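You operate a simulated robot arm through the tools that you are given. There is no shell and no other tool.

The job below is to be done with a simulated two-armed robot. You get a single attempt, and the scene is never put back.

## Task
Hold the hand meter on the test station steady with one hand and press the meter power button to switch it on with the other.
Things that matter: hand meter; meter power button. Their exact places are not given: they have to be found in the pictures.

The check looks at the end state, three seconds after you hand in, the way a careful person would. Anything else that was tipped, shoved, dropped, spilled or broken makes it a failure.

## Robot
Two 7-joint arms with two-finger grippers on one trunk, on a base that drives. Base frame: it is fixed to the floor where the robot stands at the start and does not move with it; the origin is under the middle of the robot, x ahead of it, y to its left, z up; the surface under the hand at the start is at about z = 820. Readings come in mm, rad, newtons and seconds.
The left shoulder is at the start at [36, 164, 1155], the right one opposite. With the tool pointing down near the work surface each hand reaches from about 260 to 720 mm from the robot's upright axis, wherever it stands, measured 20 degrees to its own side. Places, roughly: meter power button [500, 200, 900]. Payload 2.45 kg a hand.
Tool frame (each hand has its own): the origin (TCP) lies between the finger pads and is the grasp point; the fingertips stand 26 mm ahead of it; z points along the fingers, y is the line along which they close. Largest opening 96 mm; the body of the gripper starts 69 mm behind the TCP.
Orientation is that of the tool frame in the base frame, as a unit quaternion [w, x, y, z]. With the fingers straight down and closing along the base's y, the tool's x points along the base's -x, its y along +y and its z along -z.

## Interface
- The arms move only by the tool apply_moves. It takes "left_moves", "right_moves" or both (then of equal length, played together; a hand with none holds still); each is a list of rows, each a list of 3 entries, a list of its own where there are three numbers: the opening, from 0 (shut) to 1 (fully open), then the shift along the tool's x, y, z in mm, then the turn, a rotation vector about the tool's x, y, z in rad. In form: [[fingers, [tx, ty, tz], [rx, ry, rz]], ...]. A call has 1 to 20 rows; each row shifts and turns the commanded pose from where the row before left it, along the tool's axes as they then stand. Each row takes 0.2 s and may step no farther than 50 mm and 0.15 rad from the row before; otherwise, or with a gripper value out of range, the whole call is refused. Where a pose cannot be reached the arm comes as near as it can. A force on the tool above 40 N (or 10 N above the force at the start of the call, whichever is more), or a blocked arm, ends the call early, and 0.2 s more pass. The fingers move at their own pace and stop on an object; they squeeze with about 43 N. The grip force told is the motor's: it shows also when the fingers shut on nothing. Time passes only in rows, and 0.2 s behind the last, so rows that do not move let the fingers close. It gives the time, the measured TCP pose, the force on the tool (base axes), the opening and the grip force at its end, in the units of the frame above (readings bear some noise), with the torque about the TCP (base axes, N m) and any sound that the robot's microphone picked up, and new pictures: "pictures" is both (left out), scene, wrist or none (wrist: the cameras of the hands that moved).
- Cameras (640 x 400 px; columns grow to the right, rows downward): "scene" is now at [91.4, 18.7, 1624.7]; the picture's right is [0.23, -0.97, 0.00], its down [-0.79, -0.19, -0.59] and it looks along [0.57, 0.14, -0.81] (base axes); focal length 266 px, centre (320, 200). "left" rides on the left gripper at [82, -3, -98] in its tool frame; the picture's right is [0.04, 1.00, 0.00], its down [-0.73, 0.03, -0.68] and it looks along [-0.68, 0.03, 0.73] (tool axes); focal length 256 px, centre (320, 200). "right" rides on the right gripper at [82, 3, -98] in its tool frame; the picture's right is [-0.04, 1.00, 0.00], its down [-0.73, -0.03, -0.68] and it looks along [-0.68, -0.03, 0.73] (tool axes); focal length 256 px, centre (320, 200).
- slide_trunk(by): slides the trunk up (or, below 0, down) by that many mm; the arms and the scene camera ride with it, the base frame stays. It gives what a move gives, with no picture.
- roll_base(legs): drives the robot by 1 to 6 legs, each [ahead, left, turn to the left] in mm, mm and rad, along the robot's own axes; the way and the turn of a leg run together, so that a leg with both is an arc; at most 1500 mm and 3.142 rad a leg. The arms and the cameras ride along, it lands a little off, and it stops where it bumps. It gives what a move gives, and a new picture of the scene camera.
- aim_head(pan, tilt): turns the head with the scene camera to pan (to the left, within 2.094 rad either way) and tilt (down, from -0.506 to 1.204), counted from straight ahead of the robot. It gives what a move gives, and a new picture of the scene camera.
- locate(camera, pixels): for up to 12 pixels [column, row] of the newest picture of that camera ("zoom" is the newest enlarged one), the place [x, y, z] in the base frame of the surface seen there, good to about 3 mm. It takes no simulated time.
- zoom(camera, box): a new picture of the part [left, top, right, bottom] of that camera's present view, enlarged. It takes no simulated time.
- close_job(): hands the job in; it is judged then, once.

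Leave the grippers open and the arms clear of the work at the hand-in unless told otherwise.

The tools are called after "Emit:" as name(argument=value, ...) on one line, values as JSON. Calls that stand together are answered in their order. apply_moves: Moves the arms, as the interface text tells. Its arguments: {"type":"object","properties":{"left_moves":{"type":"array"},"right_moves":{"type":"array"},"pictures":{"type":"string","enum":["both","scene","wrist","none"]}},"required":[]} The other tools are called the same way: slide_trunk (by) slides the trunk up or down; roll_base (legs) drives the base; aim_head (pan, tilt) turns the head that bears the scene camera; locate (camera, pixels) gives the place of the surface under pixels of a picture; zoom (camera, box) takes an enlarged picture of a part of a camera's view; close_job () hands the job in.

At the start:

```text
t: 0.0
left_tcp_pos: [301.7, 338.0, 1186.9]
left_orientation: [-0.001, 0.0, 1.0, 0.001]
left_ft_force: [0.0, -0.2, -0.5]
left_wrist_torque: [0.02, -0.01, 0.05]
left_width: 95.7
left_gripper_force: 0.1
right_tcp_pos: [516.4, -60.6, 1148.8]
right_orientation: [-0.001, 0.0, 1.0, 0.0]
right_ft_force: [0.4, -0.6, -0.7]
right_wrist_torque: [0.01, -0.04, -0.01]
right_width: 95.9
right_gripper_force: 0.0
trunk travel left (down, up): [-325.0, 242.0]
robot x, y, heading: [4.6, -0.9, 0.001]
head pan, tilt: [0.232, 0.935]
```

scene: 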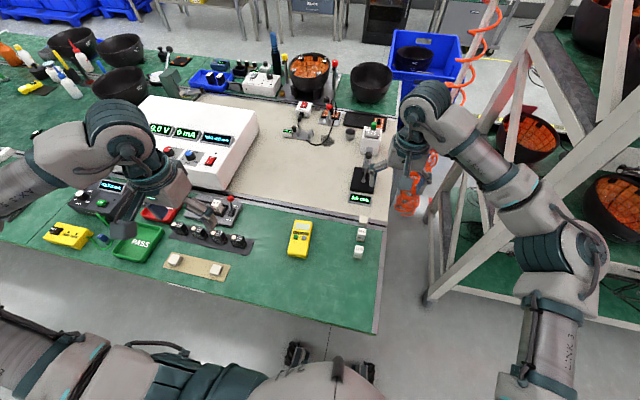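
right: 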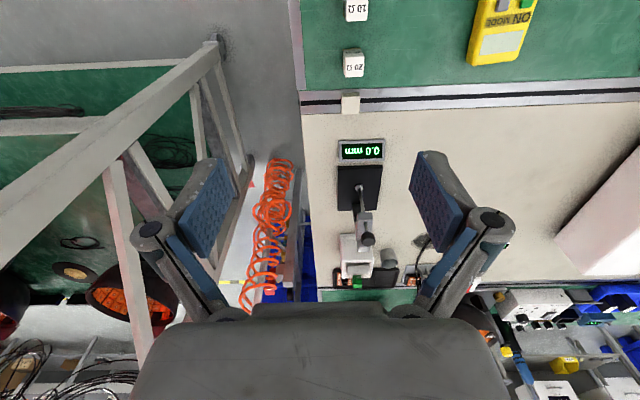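
left: 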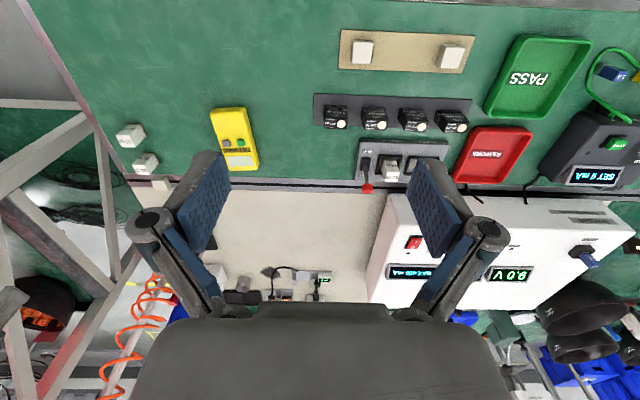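

I see a yellow hand-held device near scene pixel (300, 238), with "ON" and "MODE" buttons in the right-hand picture around (505, 25). There is another yellow box at (68, 235). I'll zoom in on both and locate points on them.

Emit:
zoom(camera="scene", box=[260, 205, 340, 265])

Emit:
zoom(camera="left", box=[190, 95, 280, 185])

Emit:
zoom(camera="scene", box=[30, 170, 150, 270])

Emit:
locate(camera="scene", pixels=[[295, 222], [309, 223], [306, 257], [289, 254], [300, 238], [280, 240], [330, 240], [68, 235], [360, 250], [362, 235]])

```text
6.67 times, centred on (300, 235) of scene
```

zoom: 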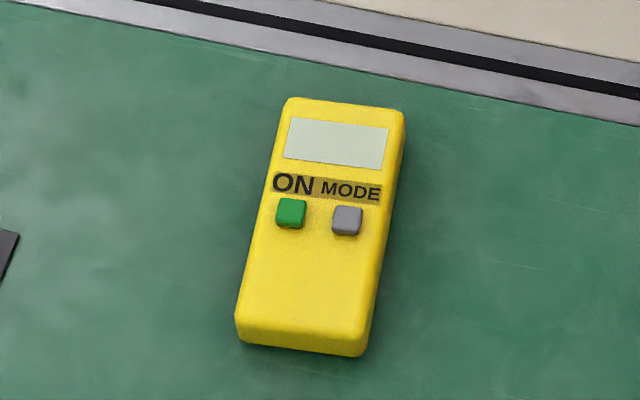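

```text
4.44 times, centred on (235, 140) of left
```

zoom: 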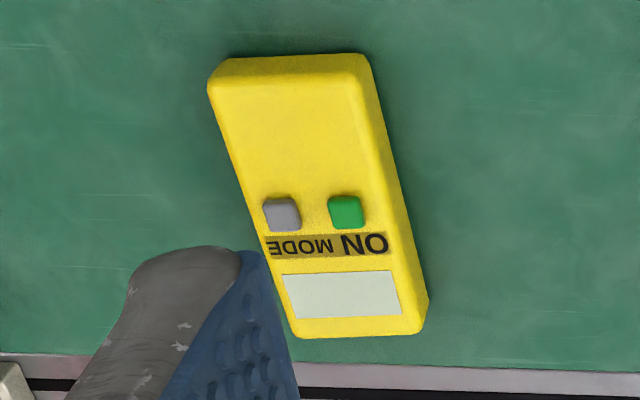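

```text
4.00 times, centred on (90, 220) of scene
```

zoom: 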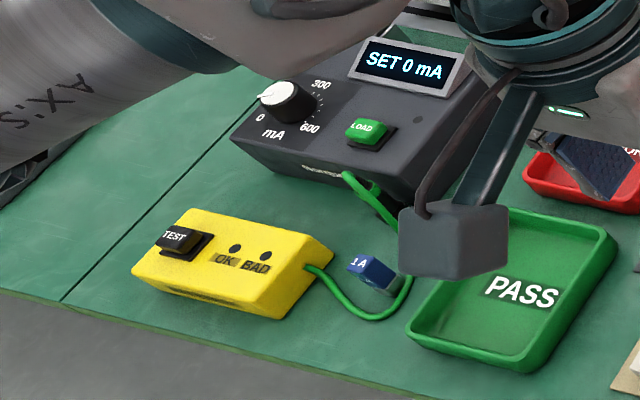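

```text
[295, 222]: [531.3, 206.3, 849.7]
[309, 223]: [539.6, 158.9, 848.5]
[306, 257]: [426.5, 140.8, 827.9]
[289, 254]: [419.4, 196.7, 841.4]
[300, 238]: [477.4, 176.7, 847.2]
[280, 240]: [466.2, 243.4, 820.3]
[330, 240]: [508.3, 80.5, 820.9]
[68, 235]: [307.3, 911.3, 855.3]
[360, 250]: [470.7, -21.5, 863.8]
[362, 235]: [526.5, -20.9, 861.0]
```

The hand meter is the yellow device with the green ON button (the power button) and the grey MODE button. I'll zoom in on it again for precise positions.

Emit:
zoom(camera="scene", box=[260, 205, 340, 265])

```text
6.67 times, centred on (300, 235) of scene
```

zoom: 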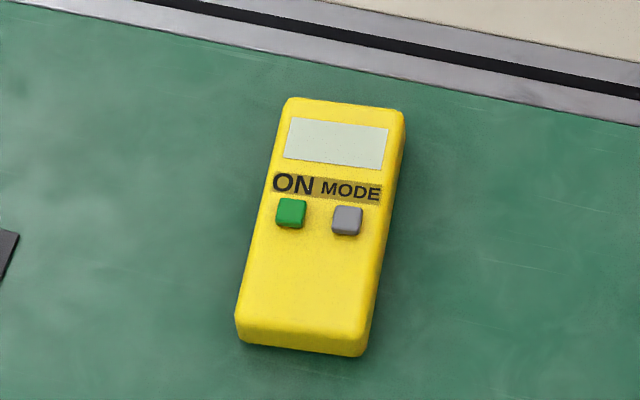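

I'll locate the green button, the grey button, and the top corners of the meter in this zoom.

Emit:
locate(camera="zoom", pixels=[[291, 210], [347, 218], [290, 104], [400, 115], [243, 318], [358, 332], [320, 150], [300, 280], [315, 220], [284, 204], [300, 204], [320, 390]])

```text
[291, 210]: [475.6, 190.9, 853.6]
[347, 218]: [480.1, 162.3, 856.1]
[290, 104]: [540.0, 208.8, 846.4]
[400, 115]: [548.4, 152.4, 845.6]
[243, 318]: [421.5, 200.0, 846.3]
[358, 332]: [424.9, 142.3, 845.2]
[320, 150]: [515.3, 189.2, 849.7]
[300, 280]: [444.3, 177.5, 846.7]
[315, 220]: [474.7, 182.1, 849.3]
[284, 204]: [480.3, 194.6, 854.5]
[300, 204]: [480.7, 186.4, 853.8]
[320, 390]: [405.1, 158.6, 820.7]
```

The meter's top is at z≈847, its length runs almost along x (about 4.5° of yaw), it is about 58 mm wide, and the ON button is at about (477, 190.5, 855).

My plan:
- **Left hand:** grip the near end of the meter, leaning back toward the robot.
- **Right hand:** press ON from above with shut fingers, with its camera turned to the right.

First I'll check the table edge and the obstacles nearby.

Emit:
locate(camera="scene", pixels=[[300, 312], [200, 298], [375, 332], [175, 258], [215, 270], [210, 236], [245, 242], [228, 205], [150, 150], [250, 115], [362, 200], [368, 172]])

Emit:
locate(camera="left", pixels=[[226, 144], [241, 143], [236, 129], [133, 135], [145, 162], [362, 50], [335, 115], [253, 168], [225, 120]])

```text
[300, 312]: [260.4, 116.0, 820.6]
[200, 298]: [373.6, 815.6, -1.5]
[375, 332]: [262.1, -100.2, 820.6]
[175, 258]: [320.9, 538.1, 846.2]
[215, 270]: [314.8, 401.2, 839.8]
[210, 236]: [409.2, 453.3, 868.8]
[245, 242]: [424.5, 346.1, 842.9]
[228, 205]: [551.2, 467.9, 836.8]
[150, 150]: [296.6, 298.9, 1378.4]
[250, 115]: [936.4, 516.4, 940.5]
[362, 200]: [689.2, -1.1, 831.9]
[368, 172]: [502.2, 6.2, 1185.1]
```

```text
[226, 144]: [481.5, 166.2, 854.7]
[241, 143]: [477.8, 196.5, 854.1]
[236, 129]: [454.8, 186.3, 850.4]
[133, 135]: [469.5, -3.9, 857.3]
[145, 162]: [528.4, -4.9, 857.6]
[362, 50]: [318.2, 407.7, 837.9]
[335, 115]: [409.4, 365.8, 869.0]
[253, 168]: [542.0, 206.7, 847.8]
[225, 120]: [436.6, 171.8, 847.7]
```

The area around the meter is clear: the dark plate starts at y≥346 and the white blocks are at y≈0. Now I'll move the left hand above the near end of the meter at a safe height, aiming for about (436, 172, 1037).

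Emit:
apply_moves(left_moves=[[1, [-22.4, -27.7, 25], [0, 0, 0]], [1, [-22.4, -27.7, 25], [0, 0, 0]], [1, [-22.4, -27.7, 25], [0, 0, 0]], [1, [-22.4, -27.7, 25], [0, 0, 0]], [1, [-22.4, -27.7, 25], [0, 0, 0]], [1, [-22.4, -27.7, 25], [0, 0, 0]], [1, [0, 0, 0], [0, 0, 0]]], pictures="both")

```text
t: 1.6
left_tcp_pos: [434.5, 169.9, 1038.6]
left_orientation: [0.002, 0.0, 1.0, 0.0]
left_ft_force: [-0.4, 0.4, -0.3]
left_wrist_torque: [-0.01, 0.0, -0.03]
left_width: 96.1
left_gripper_force: 0.1
right_tcp_pos: [513.3, -64.2, 1151.7]
right_orientation: [0.001, -0.001, 1.0, 0.0]
right_ft_force: [-0.4, -0.2, 0.5]
right_wrist_torque: [0.0, -0.03, 0.02]
right_width: 95.8
right_gripper_force: 0.1
trunk travel left (down, up): [-325.0, 242.0]
robot x, y, heading: [-2.9, 2.1, 0.003]
head pan, tilt: [0.232, 0.935]
```

scene: 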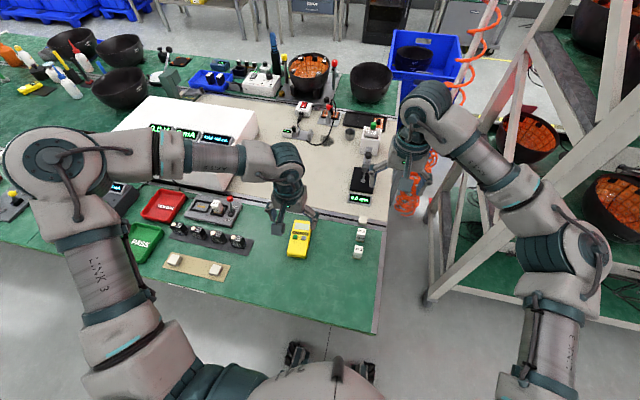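
left: 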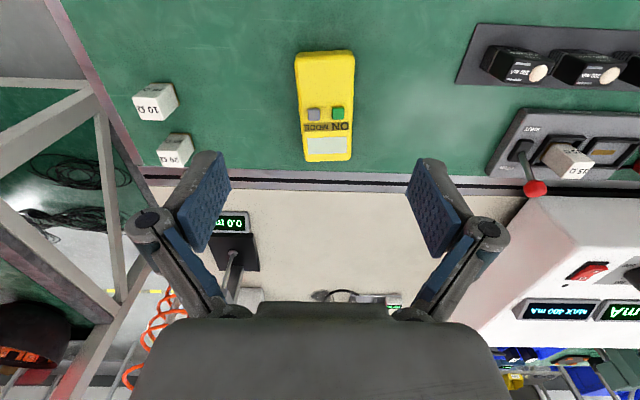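

The left hand now hangs over the meter, with its forearm coming from the left. Next I'll yaw it to the meter's axis (about +0.078 rad about base z) and lean it 0.52 rad back toward the robot, so the right hand has room over the buttons.

Emit:
apply_moves(left_moves=[[1, [0, 0, 0], [0, 0, -0.078]], [1, [0, 0, 0], [0, -0.13, 0]], [1, [0, 0, 0], [0, -0.13, 0]], [1, [0, 0, 0], [0, -0.13, 0]], [1, [0, 0, 0], [0, -0.13, 0]], [1, [0, 0, 0], [0, 0, 0]]], pictures="both")

```text
t: 3.0
left_tcp_pos: [434.4, 169.3, 1037.0]
left_orientation: [0.257, -0.038, 0.966, 0.01]
left_ft_force: [0.2, 0.5, -0.4]
left_wrist_torque: [-0.04, -0.02, 0.01]
left_width: 96.1
left_gripper_force: 0.1
right_tcp_pos: [514.0, -62.9, 1150.3]
right_orientation: [0.001, 0.0, 1.0, 0.0]
right_ft_force: [-0.4, 0.3, -0.4]
right_wrist_torque: [0.02, 0.03, 0.03]
right_width: 95.9
right_gripper_force: 0.0
trunk travel left (down, up): [-325.0, 242.0]
robot x, y, heading: [-0.5, -2.2, -0.001]
head pan, tilt: [0.232, 0.935]
```

scene: 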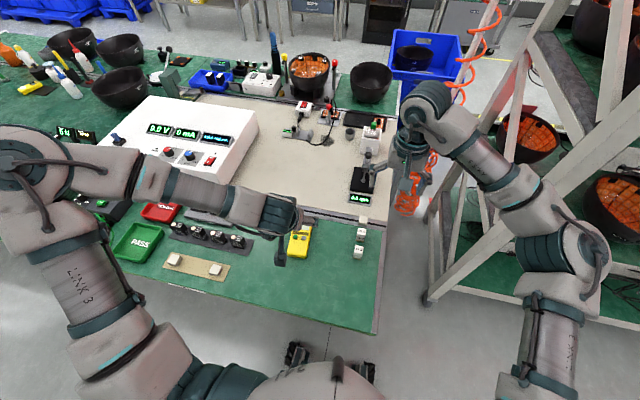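
left: 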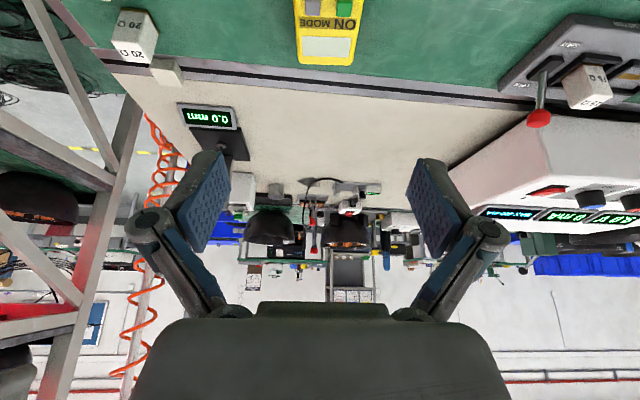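

The lean worked. Now I'll come down vertically by 137 mm to TCP z≈900, where the fingertips are still above the meter, and check alignment in the wrist view.

Emit:
apply_moves(left_moves=[[1, [17.0, 0, 29.7], [0, 0, 0]], [1, [17.0, 0, 29.7], [0, 0, 0]], [1, [17.0, 0, 29.7], [0, 0, 0]], [1, [17.0, 0, 29.7], [0, 0, 0]], [1, [0, 0, 0], [0, 0, 0]]], pictures="both")

```text
t: 4.2
left_tcp_pos: [431.7, 169.3, 901.4]
left_orientation: [0.257, -0.037, 0.966, 0.01]
left_ft_force: [-0.2, 1.2, 1.4]
left_wrist_torque: [0.0, -0.02, 0.01]
left_width: 95.8
left_gripper_force: 0.0
right_tcp_pos: [514.0, -63.3, 1151.0]
right_orientation: [0.001, 0.0, 1.0, -0.001]
right_ft_force: [-0.8, -0.5, -0.1]
right_wrist_torque: [0.01, -0.03, 0.01]
right_width: 96.0
right_gripper_force: 0.1
trunk travel left (down, up): [-325.0, 242.0]
robot x, y, heading: [1.5, -1.0, 0.002]
head pan, tilt: [0.232, 0.935]
```

scene: 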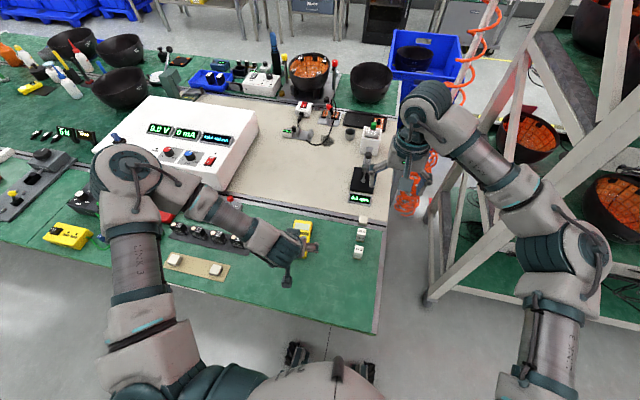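
left: 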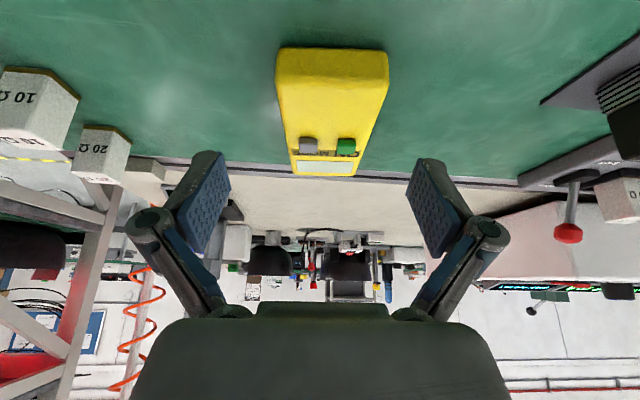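

In the wrist view the meter's near end is centred at about column 332, against the finger midline at about 320, so the hand must go a few mm toward +y. I'll zoom in to measure it.

Emit:
zoom(camera="left", box=[250, 30, 410, 190])

Emit:
zoom(camera="scene", box=[250, 200, 350, 300])

```text
2.50 times, centred on (330, 110) of left
```

zoom: 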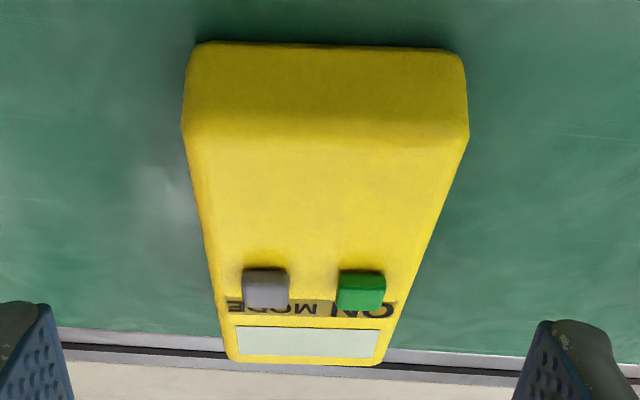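

```text
4.00 times, centred on (300, 250) of scene
```

zoom: 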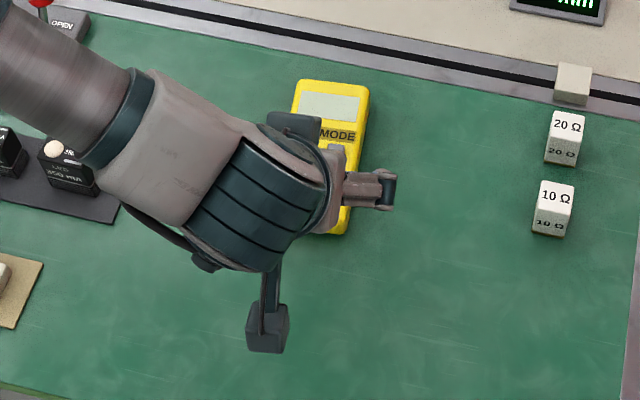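

Emit:
locate(camera="left", pixels=[[280, 88], [385, 88], [333, 88], [284, 105], [379, 105], [289, 130], [369, 130], [295, 165], [356, 165], [314, 145], [346, 145], [333, 70]])

```text
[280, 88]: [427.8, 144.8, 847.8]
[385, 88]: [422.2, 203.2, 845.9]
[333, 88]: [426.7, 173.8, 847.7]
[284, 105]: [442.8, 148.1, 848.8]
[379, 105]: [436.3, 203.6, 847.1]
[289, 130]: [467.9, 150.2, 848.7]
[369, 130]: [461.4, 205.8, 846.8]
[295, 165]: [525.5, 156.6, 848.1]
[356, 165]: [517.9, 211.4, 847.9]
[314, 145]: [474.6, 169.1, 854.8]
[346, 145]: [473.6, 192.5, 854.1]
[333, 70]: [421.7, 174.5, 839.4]
```

By these measurements the meter's centreline is about 5.4 mm toward +y of the tool plane, with about 0.017 rad more yaw. I'll correct that, move back 3 mm, and then descend 46 mm so the fingers straddle the near end. The fingertips should end about 5 mm above the table.

Emit:
apply_moves(left_moves=[[1, [2.6, 5.4, -1.5], [0, 0, 0]], [1, [0, 0, 0], [-0.0085, 0, -0.0147]], [1, [7.67, 0, 13.3], [0, 0, 0]], [1, [7.67, 0, 13.3], [0, 0, 0]], [1, [7.67, 0, 13.3], [0, 0, 0]], [1, [0, 0, 0], [0, 0, 0]]], pictures="both")

```text
t: 5.6
left_tcp_pos: [430.8, 176.3, 857.4]
left_orientation: [0.258, -0.046, 0.965, 0.012]
left_ft_force: [0.4, 0.1, 0.4]
left_wrist_torque: [0.0, -0.01, 0.01]
left_width: 95.9
left_gripper_force: 0.1
right_tcp_pos: [514.6, -62.7, 1150.0]
right_orientation: [0.001, 0.0, 1.0, 0.0]
right_ft_force: [-0.3, 0.8, 0.4]
right_wrist_torque: [-0.03, -0.01, 0.03]
right_width: 95.8
right_gripper_force: 0.0
trunk travel left (down, up): [-325.0, 242.0]
robot x, y, heading: [-2.8, 1.8, 0.002]
head pan, tilt: [0.232, 0.935]
```

scene: 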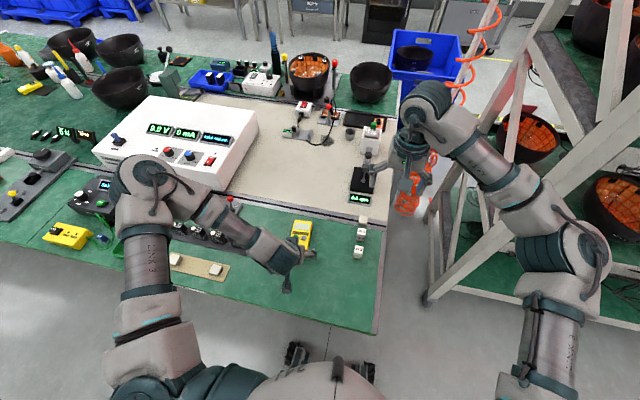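
left: 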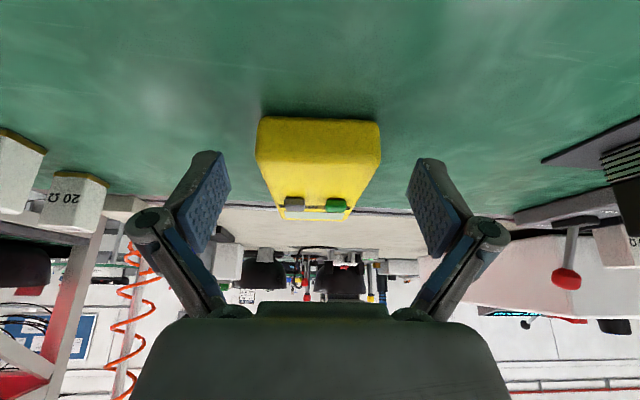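

The fingers straddle the near end and look centred: the meter spans columns 255–380 and the finger pads sit at about 228 and 410. I'll check depth and height by locating the fingertips and the meter's face.

Emit:
locate(camera="left", pixels=[[260, 160], [377, 160], [318, 125], [318, 150], [318, 170], [210, 153], [430, 160], [225, 175], [415, 180], [205, 230], [437, 235], [318, 105]])

Emit:
zoom(camera="left", box=[180, 90, 460, 265])

Emit:
zoom(camera="scene", box=[250, 200, 350, 300])

```text
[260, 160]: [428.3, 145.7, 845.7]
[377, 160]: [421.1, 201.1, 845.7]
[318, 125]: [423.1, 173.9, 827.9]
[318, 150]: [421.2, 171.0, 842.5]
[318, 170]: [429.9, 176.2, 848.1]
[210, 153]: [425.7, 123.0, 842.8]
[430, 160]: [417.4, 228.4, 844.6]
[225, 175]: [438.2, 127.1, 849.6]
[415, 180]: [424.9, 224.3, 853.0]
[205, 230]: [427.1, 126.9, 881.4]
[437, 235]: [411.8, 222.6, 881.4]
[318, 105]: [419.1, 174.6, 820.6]
```

```text
2.29 times, centred on (320, 178) of left
```

zoom: 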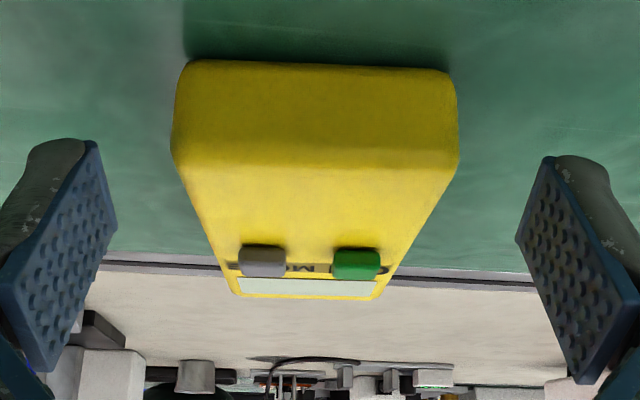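

```text
4.00 times, centred on (300, 250) of scene
```

zoom: 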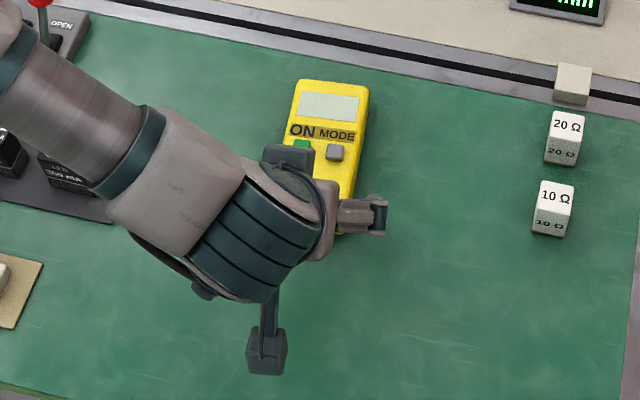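

The fingertips sit only about 8 mm ahead of the TCP at this opening and should advance as they close. The meter also sits about 1.4 mm toward -y of the finger midline. I'll shift by that, lower 2 mm, and partly close to 0.75 (72 mm against a 58 mm meter) to see where the tips go.

Emit:
apply_moves(left_moves=[[1, [1.0, -1.4, 1.7], [0, 0, 0]], [0.75, [0, 0, 0], [0, 0, 0]], [0.75, [0, 0, 0], [0, 0, 0]]], pictures="wrist")

Emit:
zoom(camera="left", box=[180, 90, 460, 265])

```text
t: 6.4
left_tcp_pos: [431.0, 173.5, 853.7]
left_orientation: [0.257, -0.045, 0.965, 0.013]
left_ft_force: [-0.4, -0.2, 0.4]
left_wrist_torque: [-0.01, 0.0, 0.0]
left_width: 72.1
left_gripper_force: 0.0
right_tcp_pos: [513.6, -63.2, 1150.5]
right_orientation: [0.001, 0.0, 1.0, 0.0]
right_ft_force: [-0.3, -0.5, -0.1]
right_wrist_torque: [-0.02, -0.07, 0.01]
right_width: 95.8
right_gripper_force: 0.0
trunk travel left (down, up): [-325.0, 242.0]
robot x, y, heading: [0.0, 2.0, -0.006]
head pan, tilt: [0.232, 0.935]
```

left: 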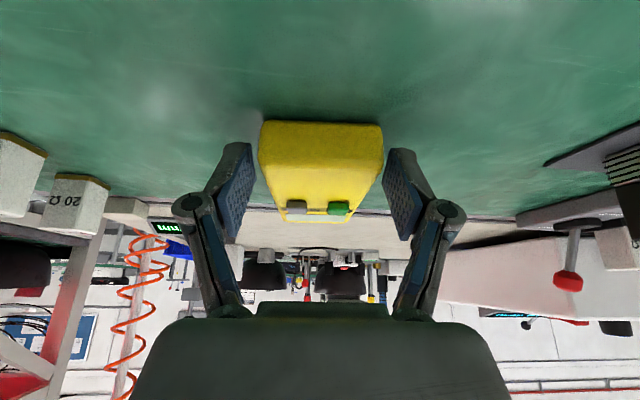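

```text
2.29 times, centred on (320, 178) of left
```

zoom: 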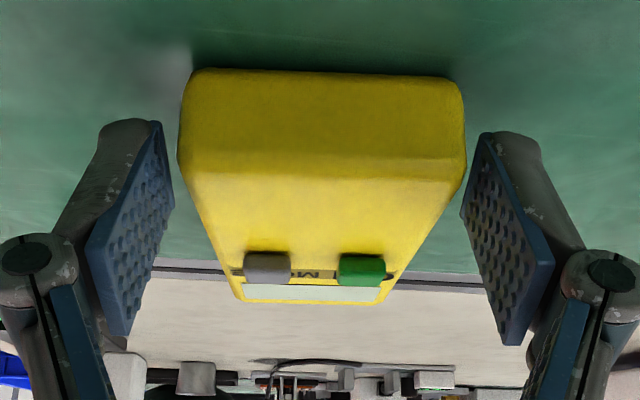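

The tips advanced as expected (now at Z≈18), and the fingers are centred to within about 0.5 mm. I'll close gently onto the meter's sides in small steps.

Emit:
apply_moves(left_moves=[[0.68, [0, 0, 0], [0, 0, 0]], [0.64, [0, 0, 0], [0, 0, 0]], [0.6, [0, 0, 0], [0, 0, 0]], [0.55, [0, 0, 0], [0, 0, 0]], [0.5, [0, 0, 0], [0, 0, 0]], [0.5, [0, 0, 0], [0, 0, 0]]], pictures="both")

Emit:
zoom(camera="left", box=[180, 90, 460, 265])

```text
t: 7.8
left_tcp_pos: [431.6, 174.4, 854.3]
left_orientation: [0.258, -0.045, 0.965, 0.012]
left_ft_force: [-0.3, 0.4, 2.4]
left_wrist_torque: [0.13, 0.03, 0.02]
left_width: 63.5
left_gripper_force: 43.1
right_tcp_pos: [513.6, -62.2, 1149.8]
right_orientation: [0.0, 0.001, 1.0, 0.0]
right_ft_force: [-0.9, 0.0, -0.1]
right_wrist_torque: [0.01, -0.04, 0.01]
right_width: 95.9
right_gripper_force: 0.1
trunk travel left (down, up): [-325.0, 242.0]
robot x, y, heading: [-2.8, -0.9, -0.0]
head pan, tilt: [0.232, 0.935]
```

scene: 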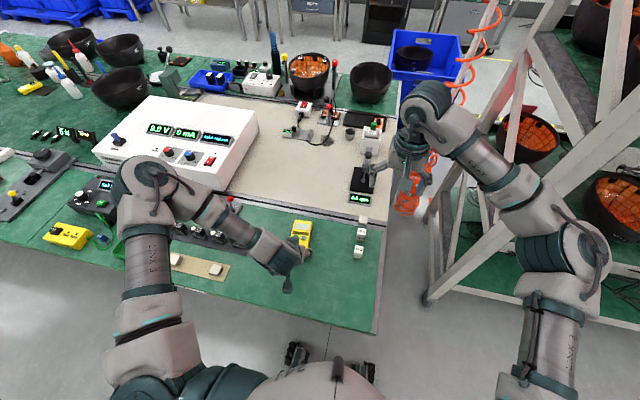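
left: 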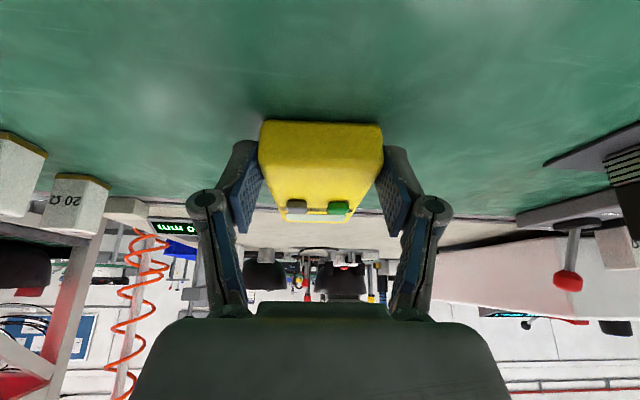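

```text
2.29 times, centred on (320, 178) of left
```

zoom: 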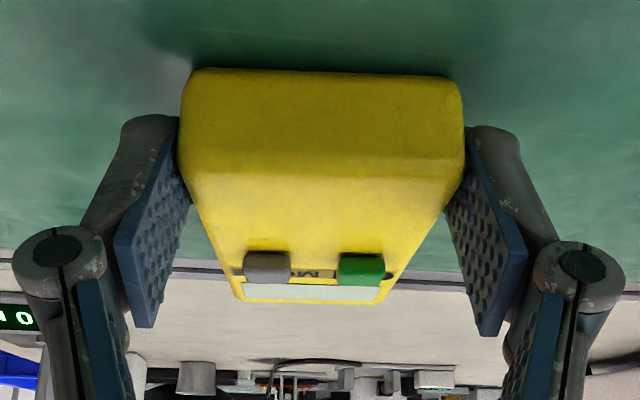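

The left hand grips the meter (width 63.5 mm, 43 N), and the meter did not shift. Before bringing the right hand over, I'll locate the left wrist and forearm to check clearance.

Emit:
zoom(camera="scene", box=[230, 190, 350, 290])

Emit:
locate(camera="scene", pixels=[[288, 242], [296, 246], [285, 255], [270, 235], [255, 235], [230, 215], [240, 245], [205, 195], [303, 252], [150, 170], [190, 180], [292, 236]])

```text
4.00 times, centred on (290, 240) of scene
```

zoom: 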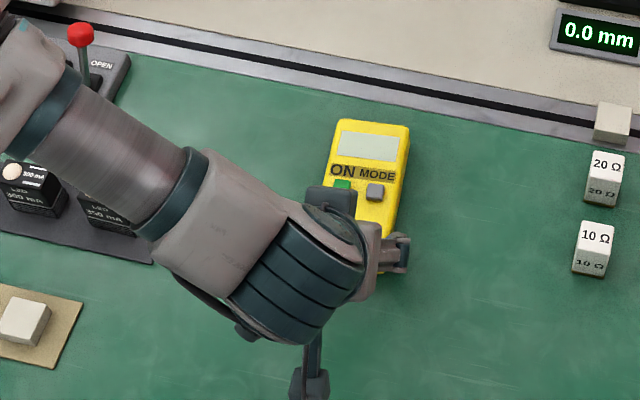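

```text
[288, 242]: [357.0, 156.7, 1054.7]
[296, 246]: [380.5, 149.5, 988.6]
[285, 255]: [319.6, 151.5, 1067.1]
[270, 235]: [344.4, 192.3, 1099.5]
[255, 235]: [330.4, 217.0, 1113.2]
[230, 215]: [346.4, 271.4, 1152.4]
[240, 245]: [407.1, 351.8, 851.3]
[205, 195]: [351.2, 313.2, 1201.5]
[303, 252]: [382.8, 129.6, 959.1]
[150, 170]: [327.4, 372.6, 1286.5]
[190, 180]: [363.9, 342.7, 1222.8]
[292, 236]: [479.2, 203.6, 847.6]
```

Emit:
locate(camera="zoom", pixels=[[330, 195], [320, 192], [347, 195], [330, 208], [345, 212], [352, 230], [370, 240], [343, 184], [374, 190], [360, 260], [395, 240], [300, 230]])

```text
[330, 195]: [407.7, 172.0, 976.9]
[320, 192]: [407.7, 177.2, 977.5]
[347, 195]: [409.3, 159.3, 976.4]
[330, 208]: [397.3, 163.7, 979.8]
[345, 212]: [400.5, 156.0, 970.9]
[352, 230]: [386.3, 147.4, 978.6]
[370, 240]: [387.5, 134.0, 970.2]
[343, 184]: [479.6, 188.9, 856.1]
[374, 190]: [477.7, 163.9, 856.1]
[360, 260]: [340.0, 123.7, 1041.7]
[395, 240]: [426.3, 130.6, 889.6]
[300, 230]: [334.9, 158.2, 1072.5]
```

The closest part of the left gripper is the dark block at about (409, 172, 977). The right gripper, vertical over the button with its camera turned right, would reach down to about x=428, leaving about 18 mm. I'll shut the right fingers and yaw the right hand +90° about base z where it is now, so its camera faces -y.

Emit:
apply_moves(right_moves=[[0, [0, 0, 0], [0, 0, -0.1428]], [0, [0, 0, 0], [0, 0, -0.1428]], [0, [0, 0, 0], [0, 0, -0.1428]], [0, [0, 0, 0], [0, 0, -0.1428]], [0, [0, 0, 0], [0, 0, -0.1428]], [0, [0, 0, 0], [0, 0, -0.1428]], [0, [0, 0, 0], [0, 0, -0.1428]], [0, [0, 0, 0], [0, 0, -0.1428]], [0, [0, 0, 0], [0, 0, -0.1428]], [0, [0, 0, 0], [0, 0, -0.1428]], [0, [0, 0, 0], [0, 0, -0.1428]], [0, [0, 0, 0], [0, 0, 0]]], pictures="both")

```text
t: 10.4
left_tcp_pos: [430.8, 173.9, 853.8]
left_orientation: [0.258, -0.046, 0.965, 0.012]
left_ft_force: [0.6, 0.3, 2.8]
left_wrist_torque: [0.15, -0.1, -0.08]
left_width: 63.2
left_gripper_force: 43.2
right_tcp_pos: [360.3, -23.7, 1128.2]
right_orientation: [0.001, -0.707, 0.707, 0.0]
right_ft_force: [0.6, -0.5, 0.4]
right_wrist_torque: [0.0, 0.03, 0.0]
right_width: 0.0
right_gripper_force: 28.5
right hand out of reach, approached as far as the arm can: row 8, 9, 10, 11
trunk travel left (down, up): [-325.0, 242.0]
robot x, y, heading: [-2.4, -1.0, 0.001]
head pan, tilt: [0.232, 0.935]
```

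scene: 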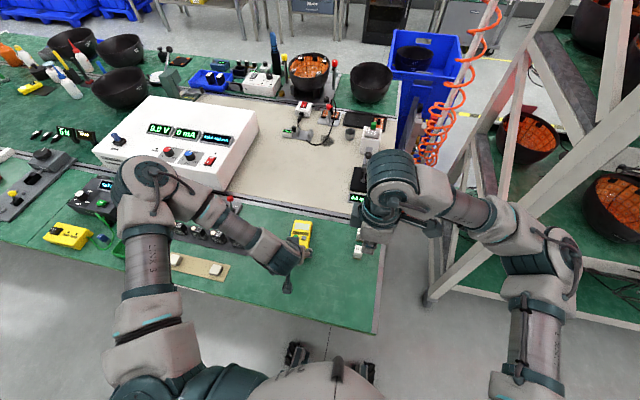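
right: 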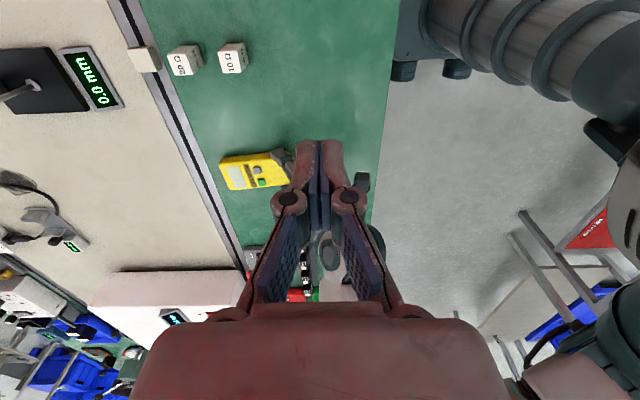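

The yaw was achieved, but the arm couldn't reach that pose there and pulled back to (360, -24, 1128). It is still clear of the left arm. I'll test with a small +y shift of 20 mm to see which pose the next moves start from.

Emit:
apply_moves(right_moves=[[0, [-20, 0, 0], [0, 0, 0]], [0, [0, 0, 0], [0, 0, 0]]], pictures="none")

```text
t: 11.0
left_tcp_pos: [430.9, 174.1, 854.0]
left_orientation: [0.258, -0.046, 0.965, 0.012]
left_ft_force: [-0.5, 1.2, 3.5]
left_wrist_torque: [0.11, 0.0, -0.16]
left_width: 63.0
left_gripper_force: 42.8
right_tcp_pos: [358.9, -4.3, 1129.0]
right_orientation: [0.0, 0.708, -0.706, 0.001]
right_ft_force: [-1.0, -0.5, -0.1]
right_wrist_torque: [0.0, 0.04, 0.03]
right_width: 0.0
right_gripper_force: 28.4
trunk travel left (down, up): [-325.0, 242.0]
robot x, y, heading: [-0.5, -2.7, 0.002]
head pan, tilt: [0.232, 0.935]
```

Moves start from the actual pose, which is good. Now I'll go diagonally forward and left at this height in steps, toward a point beyond the button, and check both reach and clearance.

Emit:
apply_moves(right_moves=[[0, [-25, -25, 0], [0, 0, 0]], [0, [-25, -25, 0], [0, 0, 0]], [0, [-25, -25, 0], [0, 0, 0]], [0, [0, 0, 0], [0, 0, 0]]], pictures="both")

```text
t: 12.0
left_tcp_pos: [431.4, 173.9, 855.0]
left_orientation: [0.257, -0.046, 0.965, 0.012]
left_ft_force: [-1.5, 1.1, 3.8]
left_wrist_torque: [0.27, 0.07, 0.06]
left_width: 63.6
left_gripper_force: 42.7
right_tcp_pos: [368.6, 40.5, 1126.1]
right_orientation: [0.0, -0.706, 0.708, -0.001]
right_ft_force: [-0.5, -0.7, 1.3]
right_wrist_torque: [0.03, 0.03, 0.0]
right_width: 0.1
right_gripper_force: 28.4
right hand out of reach, approached as far as the arm can: row 1, 2, 3
trunk travel left (down, up): [-325.0, 242.0]
robot x, y, heading: [2.6, -2.4, -0.001]
head pan, tilt: [0.232, 0.935]
```

scene: 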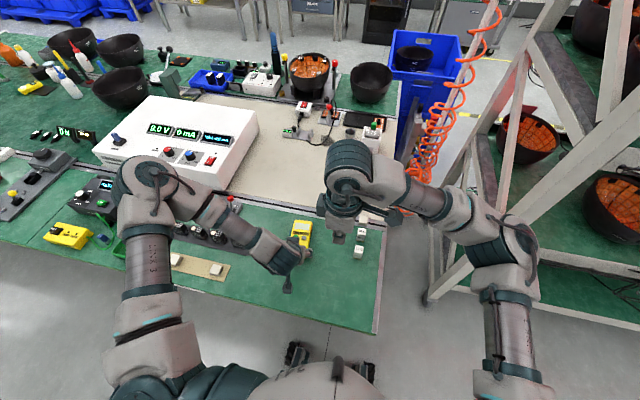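
right: 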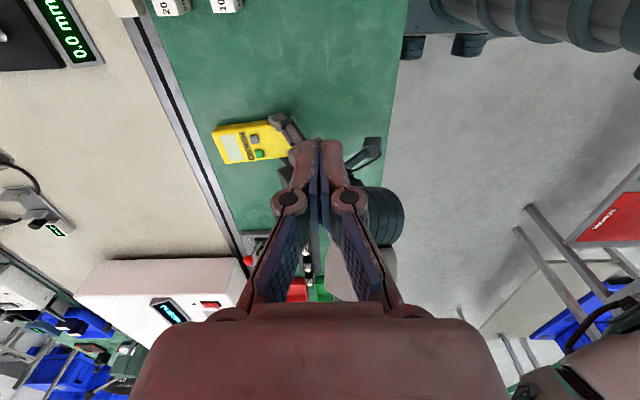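

At ψ=90° yaw the wrist limit keeps the arm from going farther out. I'll turn the yaw back to about 70°, which still keeps the camera well to the right, then move diagonally to about (500, 190, 1126), above the left wrist height.

Emit:
apply_moves(right_moves=[[0, [0, 0, 0], [0, 0, 0.1167]], [0, [0, 0, 0], [0, 0, 0.1167]], [0, [0, 0, 0], [0, 0, 0.1167]], [0, [0, 0, 0], [0, 0, 0]], [0, [-37.2, -14.4, 0], [0, 0, 0]], [0, [-37.2, -14.4, 0], [0, 0, 0]], [0, [0, 0, 0], [0, 0, 0]]], pictures="scene")

```text
t: 13.6
left_tcp_pos: [430.1, 174.3, 855.4]
left_orientation: [0.257, -0.045, 0.965, 0.013]
left_ft_force: [-2.6, 3.4, 4.0]
left_wrist_torque: [-0.07, 0.13, -0.17]
left_width: 63.5
left_gripper_force: 42.6
right_tcp_pos: [422.1, 98.3, 1125.3]
right_orientation: [0.002, -0.572, 0.82, 0.0]
right_ft_force: [0.2, 0.2, 0.9]
right_wrist_torque: [-0.02, 0.01, -0.01]
right_width: 0.0
right_gripper_force: 28.3
trunk travel left (down, up): [-325.0, 242.0]
robot x, y, heading: [2.0, -1.3, 0.004]
head pan, tilt: [0.232, 0.935]
```

scene: 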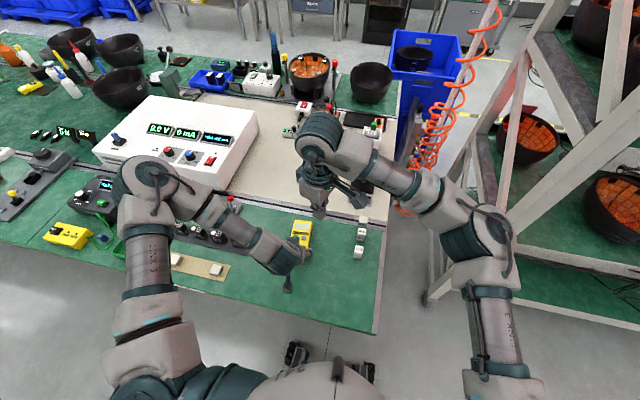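

No reach problem now. I'll continue to about (500, 192) at the same height.

Emit:
apply_moves(right_moves=[[0, [-38.3, -13.6, 0], [0, 0, 0]], [0, [-38.3, -13.6, 0], [0, 0, 0]], [0, [-38.3, -13.6, 0], [0, 0, 0]], [0, [0, 0, 0], [0, 0, 0]]], pictures="both")

```text
t: 14.6
left_tcp_pos: [430.1, 175.5, 854.2]
left_orientation: [0.257, -0.047, 0.965, 0.013]
left_ft_force: [-0.6, 3.2, 4.0]
left_wrist_torque: [0.18, 0.16, 0.07]
left_width: 63.4
left_gripper_force: 42.8
right_tcp_pos: [454.1, 140.8, 1123.9]
right_orientation: [0.001, -0.573, 0.819, 0.0]
right_ft_force: [-0.1, -0.6, -0.5]
right_wrist_torque: [0.0, 0.0, -0.01]
right_width: 0.1
right_gripper_force: 28.7
right hand out of reach, approached as far as the arm can: row 2, 3
trunk travel left (down, up): [-325.0, 242.0]
robot x, y, heading: [2.8, 3.2, 0.002]
head pan, tilt: [0.232, 0.935]
```

scene: 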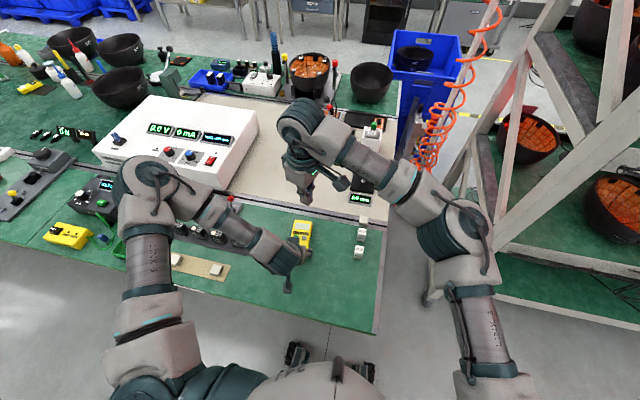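
right: 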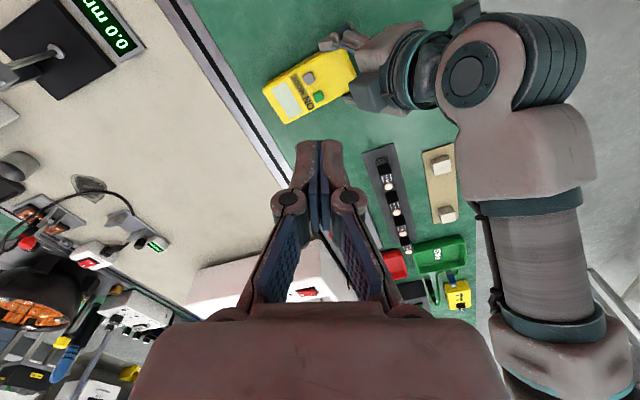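

At 70° the reach ends at (454, 141, 1124). A smaller yaw of about 55° still clears the left gripper by about 20 mm, and lower heights should ease the reach. I'll rotate to 55° and descend to z≈1004. At this point the right hand is in front of and to the right of the left gripper.

Emit:
apply_moves(right_moves=[[0, [0, 0, 0], [0, 0, 0.131]], [0, [0, 0, 0], [0, 0, 0.131]], [0, [0, 0, 30], [0, 0, 0]], [0, [0, 0, 30], [0, 0, 0]], [0, [0, 0, 30], [0, 0, 0]], [0, [0, 0, 30], [0, 0, 0]], [0, [0, 0, 0], [0, 0, 0]]], pictures="both")

```text
t: 16.2
left_tcp_pos: [430.0, 174.1, 854.0]
left_orientation: [0.258, -0.045, 0.965, 0.011]
left_ft_force: [-0.3, 2.4, 2.6]
left_wrist_torque: [0.17, -0.06, 0.06]
left_width: 63.2
left_gripper_force: 42.9
right_tcp_pos: [455.6, 138.1, 1006.8]
right_orientation: [0.001, -0.461, 0.887, 0.0]
right_ft_force: [0.3, 0.3, -0.1]
right_wrist_torque: [0.0, 0.03, 0.0]
right_width: 0.0
right_gripper_force: 28.7
trunk travel left (down, up): [-325.0, 242.0]
robot x, y, heading: [0.3, -0.1, -0.001]
head pan, tilt: [0.232, 0.935]
```

scene: 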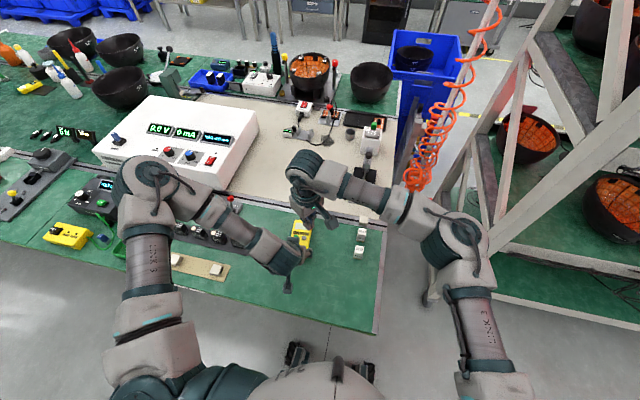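
right: 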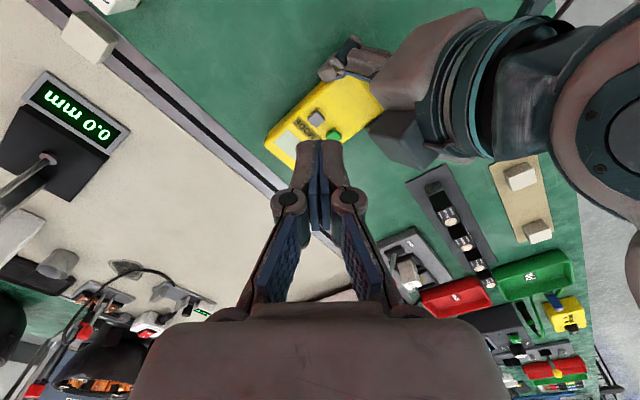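

Good, no reach problem. Now I'll move over the button to about (486, 192) at z≈1005.

Emit:
apply_moves(right_moves=[[0, [-20.5, 2.2, 0], [0, 0, 0]], [0, [-20.5, 2.2, 0], [0, 0, 0]], [0, [-20.4, 2.1, 0], [0, 0, 0]], [0, [0, 0, 0], [0, 0, 0]]], pictures="both")

```text
t: 17.2
left_tcp_pos: [431.3, 173.2, 853.8]
left_orientation: [0.257, -0.045, 0.965, 0.012]
left_ft_force: [-1.0, 1.1, 1.6]
left_wrist_torque: [-0.11, -0.02, -0.2]
left_width: 63.4
left_gripper_force: 43.3
right_tcp_pos: [484.3, 193.5, 1005.6]
right_orientation: [0.001, -0.461, 0.887, 0.0]
right_ft_force: [0.0, 0.7, 0.6]
right_wrist_torque: [-0.02, 0.01, -0.01]
right_width: 0.0
right_gripper_force: 28.4
trunk travel left (down, up): [-325.0, 242.0]
robot x, y, heading: [-1.2, -0.6, 0.003]
head pan, tilt: [0.232, 0.935]
```

scene: 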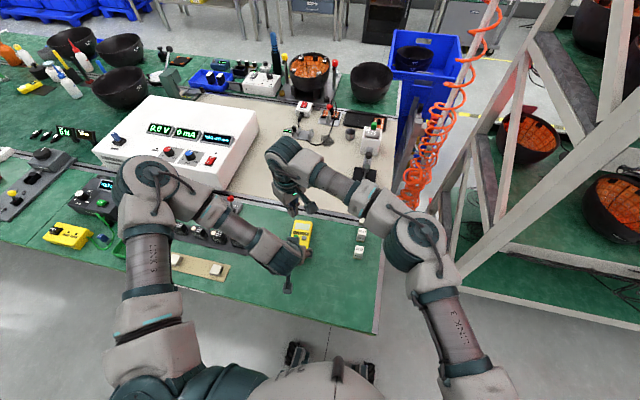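
right: 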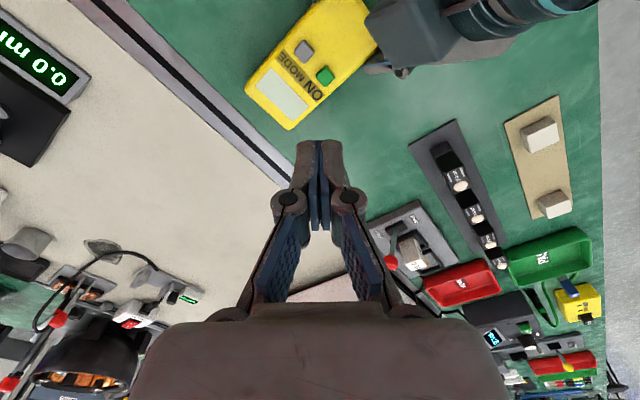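

The button is visible at about (325, 75) in the right wrist view, with the fingertips at about (320, 145). I'll zoom in and locate the button from this camera.

Emit:
zoom(camera="right", box=[240, 0, 400, 100])

Emit:
locate(camera="right", pixels=[[325, 74], [304, 49], [319, 142], [310, 145], [330, 145], [380, 25], [390, 50], [400, 15], [285, 85]])

```text
4.00 times, centred on (320, 50) of right
```

zoom: 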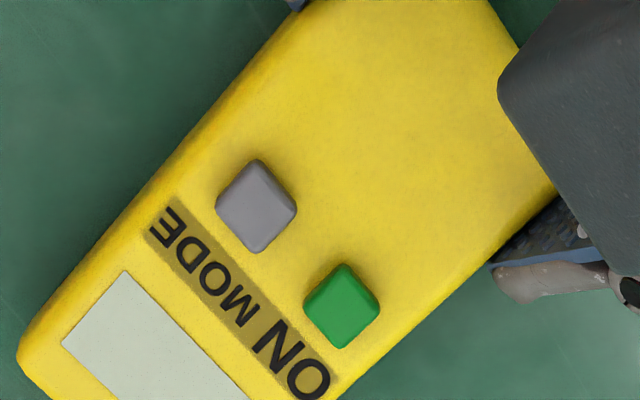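

```text
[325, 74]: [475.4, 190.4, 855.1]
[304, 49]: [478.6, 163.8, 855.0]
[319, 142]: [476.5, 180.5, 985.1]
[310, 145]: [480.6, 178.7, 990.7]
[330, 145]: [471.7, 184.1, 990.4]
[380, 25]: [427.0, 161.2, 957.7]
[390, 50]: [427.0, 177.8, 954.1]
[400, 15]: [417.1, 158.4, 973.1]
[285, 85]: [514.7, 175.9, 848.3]
```

In this camera the button is at (475.4, 190.4, 855). The left gripper's dark block reaches x≈427 at z≈955. Turning the yaw to 60° balances the clearance of the right body and camera from it at about 18–20 mm each. I'll rotate 5° and descend 85 mm to TCP z≈920, with the fingertips still about 40 mm above the button.

Emit:
apply_moves(right_moves=[[0, [0, 0, 0], [0, 0, -0.087]], [0, [0, 0, 28.3], [0, 0, 0]], [0, [0, 0, 28.3], [0, 0, 0]], [0, [0, 0, 28.3], [0, 0, 0]], [0, [0, 0, 0], [0, 0, 0]]], pictures="both")

Emit:
zoom(camera="right", box=[240, 40, 480, 190])

Emit:
zoom(camera="scene", box=[230, 130, 370, 290])

```text
t: 18.4
left_tcp_pos: [430.4, 174.4, 854.1]
left_orientation: [0.258, -0.045, 0.965, 0.012]
left_ft_force: [-0.9, -0.4, 1.7]
left_wrist_torque: [-0.02, 0.0, 0.03]
left_width: 63.2
left_gripper_force: 43.1
right_tcp_pos: [484.9, 190.8, 919.1]
right_orientation: [0.001, -0.499, 0.866, -0.001]
right_ft_force: [-0.5, 0.3, -0.2]
right_wrist_torque: [0.02, 0.01, 0.0]
right_width: 0.2
right_gripper_force: 28.8
trunk travel left (down, up): [-325.0, 242.0]
robot x, y, heading: [2.1, 1.2, -0.006]
head pan, tilt: [0.232, 0.935]
```

scene: 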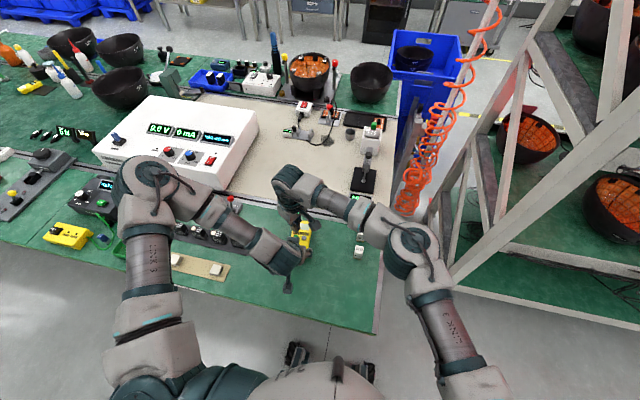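
right: 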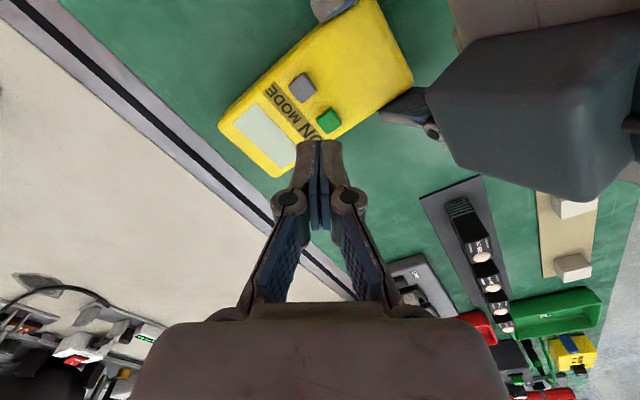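

```text
2.67 times, centred on (360, 115) of right
```

zoom: 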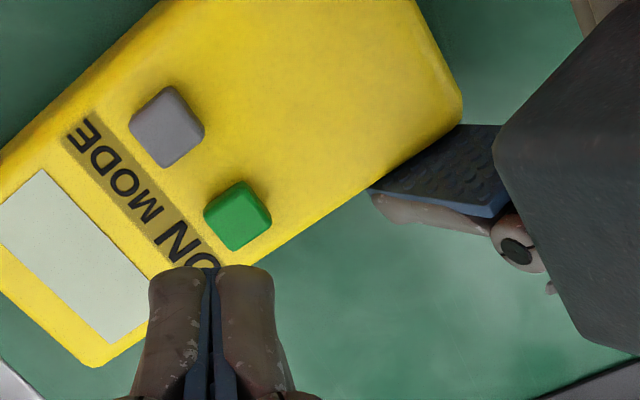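

```text
2.50 times, centred on (300, 210) of scene
```

zoom: 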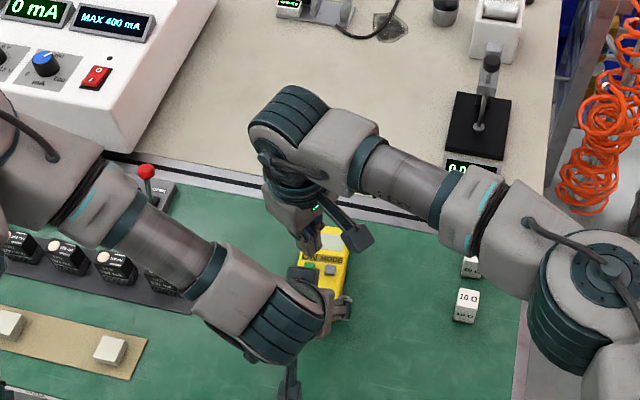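

The clearance looks comfortable. I'll locate the button, the fingertip edges, and the left gripper block in the right camera.

Emit:
locate(camera="zoom", pixels=[[320, 300], [300, 200]])

Emit:
locate(camera="right", pixels=[[329, 118], [303, 85], [318, 142], [309, 143], [331, 143], [430, 90], [445, 140], [480, 40], [560, 190], [270, 130], [410, 75], [380, 120]])

```text
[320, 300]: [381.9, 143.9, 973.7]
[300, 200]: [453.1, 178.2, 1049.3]
```

```text
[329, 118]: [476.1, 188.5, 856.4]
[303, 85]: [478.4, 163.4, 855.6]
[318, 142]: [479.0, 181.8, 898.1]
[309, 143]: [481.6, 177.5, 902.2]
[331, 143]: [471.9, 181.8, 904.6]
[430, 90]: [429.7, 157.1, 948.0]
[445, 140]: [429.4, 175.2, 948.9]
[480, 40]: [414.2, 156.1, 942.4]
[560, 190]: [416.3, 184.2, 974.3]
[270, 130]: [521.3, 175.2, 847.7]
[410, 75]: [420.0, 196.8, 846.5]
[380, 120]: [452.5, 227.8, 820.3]
```

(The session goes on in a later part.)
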